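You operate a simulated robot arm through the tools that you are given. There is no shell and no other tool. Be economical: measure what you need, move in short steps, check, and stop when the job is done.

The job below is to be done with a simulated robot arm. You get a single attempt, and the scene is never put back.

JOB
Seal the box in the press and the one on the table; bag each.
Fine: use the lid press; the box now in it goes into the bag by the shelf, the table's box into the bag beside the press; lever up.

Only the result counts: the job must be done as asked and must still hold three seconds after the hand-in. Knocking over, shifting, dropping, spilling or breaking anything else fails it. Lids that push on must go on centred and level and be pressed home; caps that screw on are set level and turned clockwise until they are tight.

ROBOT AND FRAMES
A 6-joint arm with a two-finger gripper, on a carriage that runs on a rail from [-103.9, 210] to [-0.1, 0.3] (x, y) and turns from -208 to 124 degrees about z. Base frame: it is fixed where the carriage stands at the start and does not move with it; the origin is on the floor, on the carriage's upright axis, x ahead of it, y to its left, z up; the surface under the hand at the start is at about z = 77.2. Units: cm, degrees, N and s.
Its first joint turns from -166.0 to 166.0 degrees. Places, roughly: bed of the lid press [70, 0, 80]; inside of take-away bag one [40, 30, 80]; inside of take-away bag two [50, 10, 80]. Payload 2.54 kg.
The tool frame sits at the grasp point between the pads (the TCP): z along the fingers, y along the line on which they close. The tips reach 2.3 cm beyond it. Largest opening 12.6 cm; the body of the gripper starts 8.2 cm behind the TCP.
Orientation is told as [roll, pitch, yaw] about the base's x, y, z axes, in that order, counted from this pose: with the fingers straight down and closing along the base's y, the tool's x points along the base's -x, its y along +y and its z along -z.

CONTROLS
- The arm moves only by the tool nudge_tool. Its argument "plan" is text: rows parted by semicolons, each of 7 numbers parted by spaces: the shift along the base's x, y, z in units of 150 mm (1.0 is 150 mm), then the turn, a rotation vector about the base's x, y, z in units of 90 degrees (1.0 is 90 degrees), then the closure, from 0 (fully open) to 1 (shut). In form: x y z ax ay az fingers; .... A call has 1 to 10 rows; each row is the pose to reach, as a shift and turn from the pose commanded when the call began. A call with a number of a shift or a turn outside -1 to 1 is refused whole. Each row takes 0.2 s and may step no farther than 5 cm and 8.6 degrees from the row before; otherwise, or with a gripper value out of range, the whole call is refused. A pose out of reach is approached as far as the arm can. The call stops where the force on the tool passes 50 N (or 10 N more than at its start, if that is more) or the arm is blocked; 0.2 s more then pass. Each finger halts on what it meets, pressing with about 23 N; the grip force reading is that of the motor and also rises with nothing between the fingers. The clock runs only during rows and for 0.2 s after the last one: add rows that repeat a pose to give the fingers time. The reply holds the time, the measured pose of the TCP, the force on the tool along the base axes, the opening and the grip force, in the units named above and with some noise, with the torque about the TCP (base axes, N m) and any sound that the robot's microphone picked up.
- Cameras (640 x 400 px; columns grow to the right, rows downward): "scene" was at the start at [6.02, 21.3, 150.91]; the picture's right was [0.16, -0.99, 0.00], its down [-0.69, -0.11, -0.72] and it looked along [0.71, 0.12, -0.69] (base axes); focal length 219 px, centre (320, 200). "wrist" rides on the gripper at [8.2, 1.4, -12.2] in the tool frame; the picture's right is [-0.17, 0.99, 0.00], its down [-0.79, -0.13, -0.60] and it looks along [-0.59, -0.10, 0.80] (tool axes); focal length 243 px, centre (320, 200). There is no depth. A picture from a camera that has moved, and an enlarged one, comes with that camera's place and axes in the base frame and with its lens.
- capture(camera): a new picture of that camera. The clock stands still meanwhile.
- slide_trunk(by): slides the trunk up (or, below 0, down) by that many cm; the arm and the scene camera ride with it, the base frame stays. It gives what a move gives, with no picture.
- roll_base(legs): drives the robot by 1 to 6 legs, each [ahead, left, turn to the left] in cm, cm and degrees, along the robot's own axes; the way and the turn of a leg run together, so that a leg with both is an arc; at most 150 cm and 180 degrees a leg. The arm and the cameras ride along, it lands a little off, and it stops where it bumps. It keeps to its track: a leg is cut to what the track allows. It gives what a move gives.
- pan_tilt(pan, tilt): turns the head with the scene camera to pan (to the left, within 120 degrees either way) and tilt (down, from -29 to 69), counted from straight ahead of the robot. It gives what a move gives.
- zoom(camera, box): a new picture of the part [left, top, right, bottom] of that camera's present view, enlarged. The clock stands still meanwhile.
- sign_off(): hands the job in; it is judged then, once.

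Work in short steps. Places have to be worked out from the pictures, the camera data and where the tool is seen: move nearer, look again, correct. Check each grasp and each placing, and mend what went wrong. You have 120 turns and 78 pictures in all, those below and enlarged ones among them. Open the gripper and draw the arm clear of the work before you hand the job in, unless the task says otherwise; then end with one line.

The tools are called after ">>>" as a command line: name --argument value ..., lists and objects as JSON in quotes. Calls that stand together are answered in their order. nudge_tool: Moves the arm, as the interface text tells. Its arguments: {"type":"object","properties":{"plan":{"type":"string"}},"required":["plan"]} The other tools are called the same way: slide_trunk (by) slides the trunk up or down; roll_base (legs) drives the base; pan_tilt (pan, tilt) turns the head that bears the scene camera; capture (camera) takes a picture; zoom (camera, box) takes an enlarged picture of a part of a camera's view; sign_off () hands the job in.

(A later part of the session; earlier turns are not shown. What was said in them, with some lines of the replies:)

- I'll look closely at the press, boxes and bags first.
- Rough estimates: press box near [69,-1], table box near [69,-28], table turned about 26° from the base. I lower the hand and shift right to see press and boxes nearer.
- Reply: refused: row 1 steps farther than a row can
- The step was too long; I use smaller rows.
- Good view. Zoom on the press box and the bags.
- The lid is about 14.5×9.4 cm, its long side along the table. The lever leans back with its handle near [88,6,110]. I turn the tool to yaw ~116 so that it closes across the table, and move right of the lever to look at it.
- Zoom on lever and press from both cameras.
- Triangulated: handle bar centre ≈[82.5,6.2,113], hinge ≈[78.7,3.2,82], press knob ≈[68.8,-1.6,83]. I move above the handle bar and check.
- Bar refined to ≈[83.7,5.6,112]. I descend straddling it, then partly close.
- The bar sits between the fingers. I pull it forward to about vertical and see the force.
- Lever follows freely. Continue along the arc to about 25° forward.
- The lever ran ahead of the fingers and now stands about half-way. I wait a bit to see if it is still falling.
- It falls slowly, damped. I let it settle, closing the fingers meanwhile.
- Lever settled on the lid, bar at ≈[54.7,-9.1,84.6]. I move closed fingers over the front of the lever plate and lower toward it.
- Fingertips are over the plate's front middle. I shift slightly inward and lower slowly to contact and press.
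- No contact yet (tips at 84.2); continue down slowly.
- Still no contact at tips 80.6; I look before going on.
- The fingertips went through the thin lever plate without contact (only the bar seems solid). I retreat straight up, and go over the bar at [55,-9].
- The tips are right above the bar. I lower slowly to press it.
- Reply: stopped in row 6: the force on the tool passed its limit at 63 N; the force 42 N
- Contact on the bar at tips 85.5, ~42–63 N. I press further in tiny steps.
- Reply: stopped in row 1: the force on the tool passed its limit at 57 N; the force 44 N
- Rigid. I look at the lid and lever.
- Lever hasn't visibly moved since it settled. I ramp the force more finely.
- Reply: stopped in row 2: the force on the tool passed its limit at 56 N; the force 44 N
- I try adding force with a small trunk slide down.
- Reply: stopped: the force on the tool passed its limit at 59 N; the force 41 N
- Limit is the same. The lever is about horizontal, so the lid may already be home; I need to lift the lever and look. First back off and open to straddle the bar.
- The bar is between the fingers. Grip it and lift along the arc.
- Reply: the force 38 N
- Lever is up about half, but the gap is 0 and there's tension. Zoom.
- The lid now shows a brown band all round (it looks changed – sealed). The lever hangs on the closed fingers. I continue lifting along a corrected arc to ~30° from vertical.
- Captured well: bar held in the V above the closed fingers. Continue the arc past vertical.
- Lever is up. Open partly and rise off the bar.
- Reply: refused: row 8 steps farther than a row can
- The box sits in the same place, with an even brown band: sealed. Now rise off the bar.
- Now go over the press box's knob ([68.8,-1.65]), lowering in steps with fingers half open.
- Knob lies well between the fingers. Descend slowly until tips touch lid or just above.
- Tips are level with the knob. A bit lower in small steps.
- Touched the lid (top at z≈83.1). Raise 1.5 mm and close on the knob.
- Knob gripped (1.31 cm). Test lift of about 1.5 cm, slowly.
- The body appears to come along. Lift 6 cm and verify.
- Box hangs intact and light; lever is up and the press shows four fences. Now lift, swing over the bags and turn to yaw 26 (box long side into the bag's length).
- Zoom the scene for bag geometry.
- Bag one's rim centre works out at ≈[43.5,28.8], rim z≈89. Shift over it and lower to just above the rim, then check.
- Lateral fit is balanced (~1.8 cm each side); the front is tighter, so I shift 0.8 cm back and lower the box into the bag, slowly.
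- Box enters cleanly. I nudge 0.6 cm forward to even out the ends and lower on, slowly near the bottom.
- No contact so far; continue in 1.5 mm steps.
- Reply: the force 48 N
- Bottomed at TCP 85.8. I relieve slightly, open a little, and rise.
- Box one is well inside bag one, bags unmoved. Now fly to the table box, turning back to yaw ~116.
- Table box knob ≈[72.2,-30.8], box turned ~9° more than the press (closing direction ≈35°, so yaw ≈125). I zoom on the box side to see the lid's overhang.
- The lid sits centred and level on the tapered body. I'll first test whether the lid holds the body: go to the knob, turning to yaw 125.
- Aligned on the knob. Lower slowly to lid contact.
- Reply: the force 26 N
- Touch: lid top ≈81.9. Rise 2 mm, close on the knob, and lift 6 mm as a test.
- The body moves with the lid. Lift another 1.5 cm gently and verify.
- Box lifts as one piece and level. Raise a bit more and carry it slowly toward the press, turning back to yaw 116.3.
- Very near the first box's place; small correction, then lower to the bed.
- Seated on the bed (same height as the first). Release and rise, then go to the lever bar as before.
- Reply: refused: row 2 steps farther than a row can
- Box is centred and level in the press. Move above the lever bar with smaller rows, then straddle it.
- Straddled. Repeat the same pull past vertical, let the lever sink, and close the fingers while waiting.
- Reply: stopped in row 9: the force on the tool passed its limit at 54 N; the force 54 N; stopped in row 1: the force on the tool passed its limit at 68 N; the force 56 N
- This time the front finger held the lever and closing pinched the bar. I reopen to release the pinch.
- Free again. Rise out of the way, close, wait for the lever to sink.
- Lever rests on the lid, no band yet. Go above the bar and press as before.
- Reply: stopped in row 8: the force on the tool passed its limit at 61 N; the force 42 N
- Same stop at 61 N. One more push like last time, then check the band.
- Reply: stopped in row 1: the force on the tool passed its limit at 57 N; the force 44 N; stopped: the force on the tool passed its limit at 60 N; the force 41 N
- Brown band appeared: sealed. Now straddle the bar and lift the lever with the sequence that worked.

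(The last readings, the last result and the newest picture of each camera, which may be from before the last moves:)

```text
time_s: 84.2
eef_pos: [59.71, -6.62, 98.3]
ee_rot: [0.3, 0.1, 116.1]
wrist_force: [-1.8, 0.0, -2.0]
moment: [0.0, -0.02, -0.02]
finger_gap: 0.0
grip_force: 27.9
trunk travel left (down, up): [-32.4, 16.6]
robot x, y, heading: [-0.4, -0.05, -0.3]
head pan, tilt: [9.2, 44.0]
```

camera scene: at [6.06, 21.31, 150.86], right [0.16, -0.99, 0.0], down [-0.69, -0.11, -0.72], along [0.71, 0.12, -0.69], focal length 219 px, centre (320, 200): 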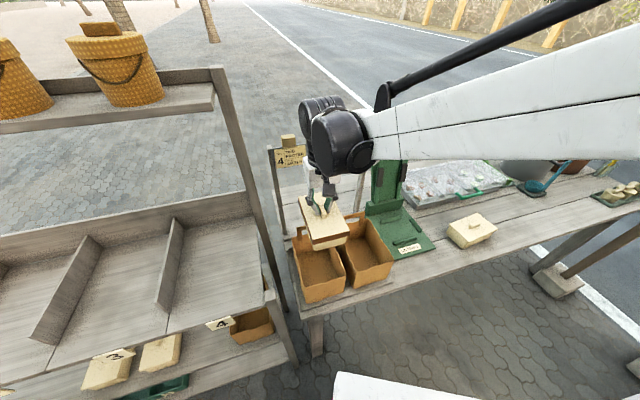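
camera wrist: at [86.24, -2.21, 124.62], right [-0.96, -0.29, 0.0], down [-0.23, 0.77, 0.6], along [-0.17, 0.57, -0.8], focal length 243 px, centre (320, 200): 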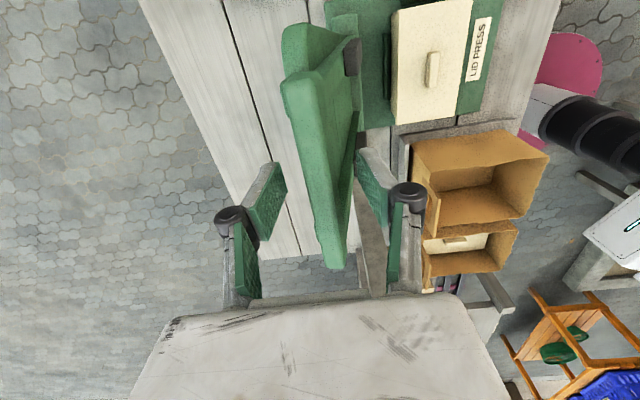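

Lever carried with little force. Continue up along the arc.

>>> nudge_tool --plan "0.069 0.034 0 0 0 0 1; 0.17 0.084 0.113 0 0 0 1; 0.278 0.138 0.227 0 0 0 1; 0.397 0.197 0.327 0 0 0 1; 0.519 0.257 0.413 0 0 0 1; 0.648 0.321 0.487 0 0 0 1; 0.785 0.389 0.553 0 0 0 1; 0.928 0.46 0.6 0 0 0 1"

>>> nudge_tool --plan "0.143 0.071 0.04 0 0 0 1; 0.286 0.142 0.06 0 0 0 1; 0.436 0.216 0.067 0 0 0 1; 0.585 0.29 0.06 0 0 0 1; 0.72 0.358 0.05 0 0 0 1"

>>> zoom --camera "scene" --box '[330, 50, 490, 260]'

```text
time_s: 86.0
eef_pos: [73.63, -0.05, 107.59]
ee_rot: [0.3, 0.2, 116.1]
wrist_force: [-0.1, -0.6, 0.0]
moment: [-0.01, -0.03, 0.0]
finger_gap: 0.0
grip_force: 28.5
trunk travel left (down, up): [-32.4, 16.6]
robot x, y, heading: [0.07, 0.11, -0.1]
head pan, tilt: [9.2, 44.0]
```

```text
time_s: 87.2
eef_pos: [84.54, 5.38, 108.1]
ee_rot: [0.3, 0.1, 116.1]
wrist_force: [-0.3, -0.9, -0.2]
moment: [-0.03, 0.0, 0.0]
finger_gap: 0.01
grip_force: 28.2
trunk travel left (down, up): [-32.4, 16.6]
robot x, y, heading: [-0.24, 0.21, -0.0]
head pan, tilt: [9.2, 44.0]
```

```text
1.90 times, centred on (410, 155) of scene
camera zoom: at [6.07, 21.29, 150.82], right [0.16, -0.99, 0.0], down [-0.69, -0.11, -0.72], along [0.71, 0.11, -0.69], focal length 418 px, centre (149, 286)
```

zoom: 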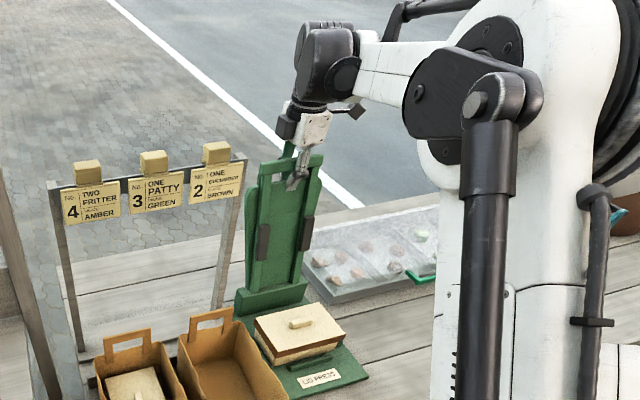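

Lever is up again. Release the bar, rise, and go back above the press knob.

>>> nudge_tool --plan "0.02 0.01 0 0 0 0 0.6; 0.02 0.01 0 0 0 0 0.6; 0.02 0.01 0 0 0 0 0.6; 0.02 0.01 0.2 0 0 0 0.6; 0.02 0.01 0.5 0 0 0 0.6; 0.02 0.01 0.8 0 0 0 0.6; -0.2 -0.1 0.9 0 0 0 0.5; -0.4 -0.2 0.9 0 0 0 0.5; -0.6 -0.3 0.9 0 0 0 0.5; -0.8 -0.4 0.9 0 0 0 0.5"

>>> nudge_tool --plan "-0.18 -0.05 -0.1 0 0 0 0.5; -0.256 -0.07 -0.35 0 0 0 0.5; -0.256 -0.07 -0.65 0 0 0 0.5; -0.256 -0.07 -0.95 0 0 0 0.5"

```text
time_s: 89.4
eef_pos: [72.62, -0.86, 121.84]
ee_rot: [0.2, 0.2, 116.2]
wrist_force: [-1.1, -0.6, -0.4]
moment: [-0.03, 0.01, 0.0]
finger_gap: 6.33
grip_force: 0.0
trunk travel left (down, up): [-32.4, 16.6]
robot x, y, heading: [-0.26, -0.29, -0.1]
head pan, tilt: [9.2, 44.0]
```

```text
time_s: 90.4
eef_pos: [68.75, -1.44, 107.54]
ee_rot: [0.3, 0.1, 116.1]
wrist_force: [0.1, 0.2, -0.1]
moment: [-0.03, -0.01, -0.03]
finger_gap: 6.31
grip_force: 0.1
trunk travel left (down, up): [-32.4, 16.6]
robot x, y, heading: [-0.35, 0.06, -0.5]
head pan, tilt: [9.2, 44.0]
```

Lower toward the knob, checking with the wrist camera.

>>> nudge_tool --plan "0 0 -0.3 0 0 0 0.5; 0 0 -0.6 0 0 0 0.5; 0 0 -0.9 0 0 0 0.5; 0 0 -1 0 0 0 0.5"

>>> nudge_tool --plan "0 0 -0.2 0 0 0 0.5; 0 0 -0.35 0 0 0 0.5; 0 0 -0.4 0 0 0 0.5"

>>> capture --camera "wrist"

```text
time_s: 91.4
eef_pos: [68.73, -1.82, 92.25]
ee_rot: [0.2, 0.1, 116.1]
wrist_force: [0.0, 0.7, 0.4]
moment: [0.03, 0.03, -0.03]
finger_gap: 6.3
grip_force: 0.0
trunk travel left (down, up): [-32.4, 16.6]
robot x, y, heading: [-0.21, 0.19, -0.1]
head pan, tilt: [9.2, 44.0]
```

```text
time_s: 92.2
eef_pos: [68.69, -1.68, 86.3]
ee_rot: [0.3, 0.1, 116.0]
wrist_force: [0.0, -0.2, -0.5]
moment: [-0.01, 0.01, -0.01]
finger_gap: 6.28
grip_force: 0.0
trunk travel left (down, up): [-32.4, 16.6]
robot x, y, heading: [0.02, 0.15, 0.1]
head pan, tilt: [9.2, 44.0]
```

```text
14 pictures are left
camera wrist: at [71.19, -9.65, 98.62], right [-0.96, -0.28, 0.0], down [-0.23, 0.77, 0.59], along [-0.17, 0.57, -0.8], focal length 243 px, centre (320, 200)
```

wrist: 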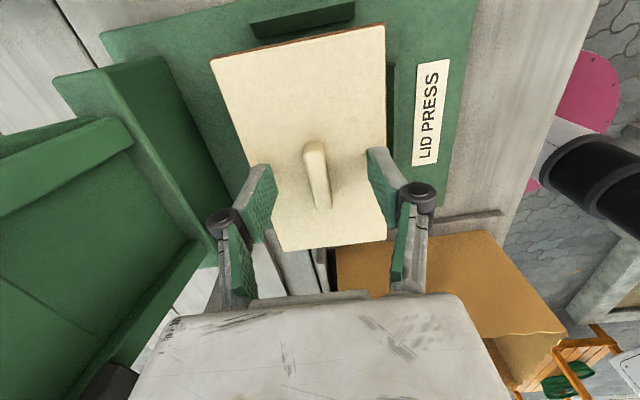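

Knob is between the fingers. Down to just above the lid (TCP 85.5), close and lift gently.

>>> nudge_tool --plan "0 0.01 -0.03 0 0 0 0.5; 0 0.01 -0.05 0 0 0 0.5; 0 0.01 -0.05 0 0 0 1; 0 0.01 -0.05 0 0 0 1; 0 0.01 -0.05 0 0 0 1; 0 0.01 -0.05 0 0 0 1; 0 0.01 -0.03 0 0 0 1; 0 0.01 0.02 0 0 0 1; 0 0.01 0.1 0 0 0 1; 0 0.01 0.2 0 0 0 1"

>>> nudge_tool --plan "0 0 0.08 0 0 0 1; 0 0 0.18 0 0 0 1; 0 0 0.28 0 0 0 1"

>>> zoom --camera "scene" --box '[340, 160, 480, 280]'

```text
time_s: 94.4
eef_pos: [68.6, -1.32, 89.25]
ee_rot: [0.2, 0.1, 116.1]
wrist_force: [0.2, 0.8, -0.7]
moment: [-0.05, -0.01, 0.0]
finger_gap: 1.29
grip_force: 22.9
trunk travel left (down, up): [-32.4, 16.6]
robot x, y, heading: [-0.22, -0.3, -0.0]
head pan, tilt: [9.2, 44.0]
```

```text
time_s: 95.2
eef_pos: [68.63, -1.27, 93.49]
ee_rot: [0.2, 0.1, 116.0]
wrist_force: [1.1, 0.1, -0.2]
moment: [0.0, -0.03, 0.02]
finger_gap: 1.3
grip_force: 22.8
trunk travel left (down, up): [-32.4, 16.6]
robot x, y, heading: [0.25, -0.4, -0.0]
head pan, tilt: [9.2, 44.0]
```

```text
3.33 times, centred on (410, 220) of scene
camera zoom: at [6.07, 21.28, 150.83], right [0.16, -0.99, 0.0], down [-0.69, -0.11, -0.72], along [0.71, 0.11, -0.69], focal length 732 px, centre (20, 133)
```

zoom: 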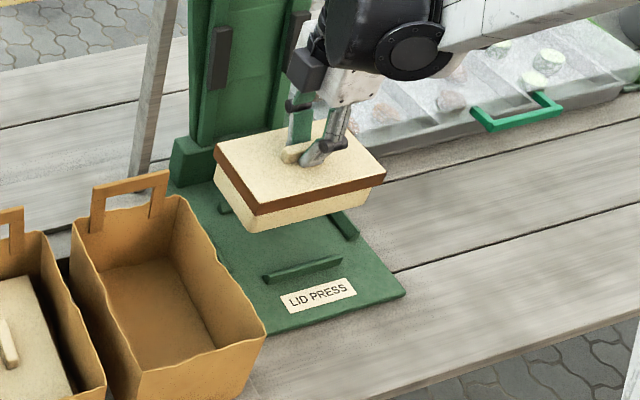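

Sealed box lifted intact. Carry it over bag two (centre ≈[51,13.9]) with the same swing.

>>> nudge_tool --plan "-0.05 0 0.2 0 0 -0.05 1; -0.1 0 0.45 0 0 -0.14 1; -0.2 0 0.7 0 0 -0.23 1; -0.35 0.1 0.9 0 0 -0.32 1; -0.5 0.2 1 0 0 -0.41 1; -0.65 0.4 1 0 0 -0.5 1; -0.75 0.6 1 0 0 -0.59 1; -0.85 0.8 1 0 0 -0.68 1; -0.95 1 1 0 0 -0.77 1"

>>> nudge_tool --plan "-0.08 0 0 0 0 -0.09 1; -0.16 0.01 0 0 0 -0.18 1; -0.227 0.01 -0.1 0 0 -0.227 1; -0.227 0.01 -0.3 0 0 -0.227 1; -0.227 0.01 -0.5 0 0 -0.227 1; -0.227 0.01 -0.58 0 0 -0.227 1"

>>> zoom --camera "scene" --box '[270, 190, 410, 310]'

```text
time_s: 97.2
eef_pos: [54.26, 13.57, 108.72]
ee_rot: [0.3, 0.1, 46.7]
wrist_force: [-0.3, -0.6, -1.9]
moment: [-0.01, 0.01, 0.05]
finger_gap: 1.29
grip_force: 23.7
trunk travel left (down, up): [-32.4, 16.6]
robot x, y, heading: [-0.1, -0.06, 0.0]
head pan, tilt: [9.2, 44.0]
```

```text
time_s: 98.6
eef_pos: [50.99, 13.68, 99.77]
ee_rot: [0.4, 0.2, 26.3]
wrist_force: [-0.1, -0.4, -0.6]
moment: [0.0, 0.02, 0.0]
finger_gap: 1.29
grip_force: 23.0
trunk travel left (down, up): [-32.4, 16.6]
robot x, y, heading: [0.21, 0.0, 0.2]
head pan, tilt: [9.2, 44.0]
```

```text
3.33 times, centred on (340, 250) of scene
camera zoom: at [6.08, 21.29, 150.82], right [0.16, -0.99, 0.0], down [-0.69, -0.11, -0.72], along [0.71, 0.11, -0.69], focal length 732 px, centre (253, 33)
```

zoom: 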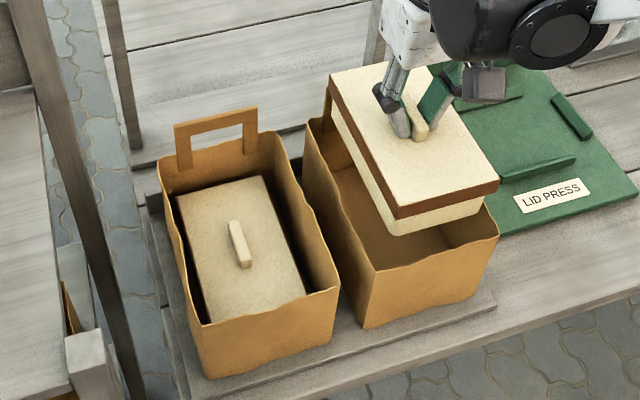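

Fit check: about 0.4 cm too far right; front clearance OK. Correct and lower into the bag.

>>> nudge_tool --plan "-0.012 0.024 0 0 0 0 1; -0.01 0.026 -0.1 0 0 0 1; -0.01 0.026 -0.2 0 0 0 1; -0.01 0.026 -0.3 0 0 0 1; -0.01 0.026 -0.4 0 0 0 1; -0.01 0.026 -0.47 0 0 0 1"

>>> zoom --camera "scene" --box '[270, 190, 410, 310]'

```text
time_s: 100.0
eef_pos: [50.9, 14.01, 92.99]
ee_rot: [0.3, 0.2, 26.4]
wrist_force: [-0.1, -0.5, -0.4]
moment: [0.01, 0.0, 0.02]
finger_gap: 1.29
grip_force: 23.0
trunk travel left (down, up): [-32.4, 16.6]
robot x, y, heading: [0.16, -0.15, 0.0]
head pan, tilt: [9.2, 44.0]
```

```text
3.33 times, centred on (340, 250) of scene
camera zoom: at [6.08, 21.29, 150.82], right [0.16, -0.99, 0.0], down [-0.69, -0.11, -0.72], along [0.71, 0.11, -0.69], focal length 732 px, centre (253, 33)
```

zoom: 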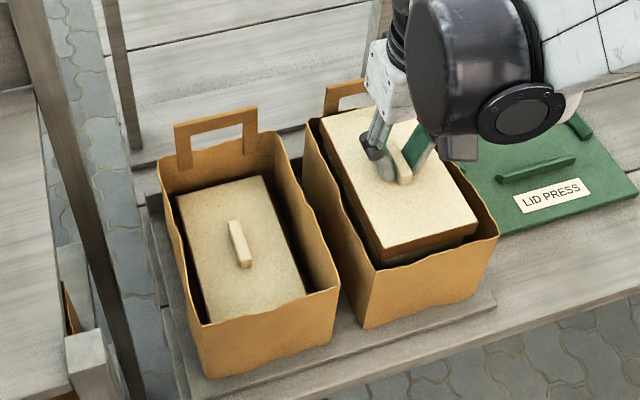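

Centred well. Continue down to the floor.

>>> nudge_tool --plan "0 0 -0.1 0 0 0 1; 0 0 -0.2 0 0 0 1; 0 0 -0.3 0 0 0 1; 0 0 -0.38 0 0 0 1; 0 0 -0.42 0 0 0 1; 0 0 -0.44 0 0 0 1; 0 0 -0.455 0 0 0 1; 0 0 -0.465 0 0 0 1"

```text
time_s: 101.8
eef_pos: [50.92, 14.12, 85.99]
ee_rot: [0.4, 0.1, 26.3]
wrist_force: [-0.7, 1.6, 5.1]
moment: [0.07, -0.11, 0.0]
finger_gap: 1.29
grip_force: 23.1
trunk travel left (down, up): [-32.4, 16.6]
robot x, y, heading: [0.01, 0.03, 0.2]
head pan, tilt: [9.2, 44.0]
```

Floor reached (5 N). Release, rise straight, and check.

>>> nudge_tool --plan "0 0 0 0 0 0 0.75; 0 0 0 0 0 0 0.75; 0 0 0 0 0 0 0.7; 0 0 0.15 0 0 0 0.7; 0 0 0.4 0 0 0 0.7; 0 0 0.7 0 0 0 0.7; 0 0 1 0 0 0 0.7"

>>> nudge_tool --plan "0 -0.1 0.3 0 0 0 0.4; 0 -0.35 0.5 0 0 0 0.2; 0 -0.65 0.6 0 0 0 0; 0.05 -0.95 0.6 0 0 0 0"

>>> zoom --camera "scene" --box '[260, 100, 460, 310]'

```text
time_s: 103.4
eef_pos: [50.68, 14.18, 100.68]
ee_rot: [0.3, 0.2, 26.5]
wrist_force: [0.0, 0.4, -0.7]
moment: [-0.01, -0.01, 0.01]
finger_gap: 3.77
grip_force: 0.1
trunk travel left (down, up): [-32.4, 16.6]
robot x, y, heading: [-0.27, -0.08, 0.2]
head pan, tilt: [9.2, 44.0]
```

```text
time_s: 104.4
eef_pos: [51.95, -0.26, 110.01]
ee_rot: [0.3, 0.2, 26.3]
wrist_force: [0.5, -0.2, -0.9]
moment: [0.0, -0.02, -0.01]
finger_gap: 12.59
grip_force: 0.0
trunk travel left (down, up): [-32.4, 16.6]
robot x, y, heading: [-0.08, -0.14, -0.2]
head pan, tilt: [9.2, 44.0]
```

```text
1.90 times, centred on (360, 205) of scene
camera zoom: at [6.06, 21.29, 150.82], right [0.16, -0.99, 0.0], down [-0.69, -0.11, -0.72], along [0.71, 0.11, -0.69], focal length 418 px, centre (244, 190)
```

zoom: 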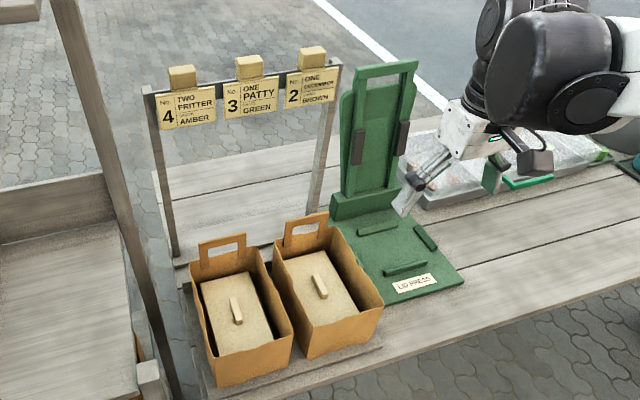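

Both sealed boxes lie flat in their bags, the lever is up, the press is empty and nothing else has moved. The gripper is open and clear, so I hand the job in.

>>> sign_off

```text
The job is handed in.
```

Both boxes were sealed in the lid press. The one that started in the press is in the bag by the shelf, the table's box is in the bag beside the press, and the lever is up.
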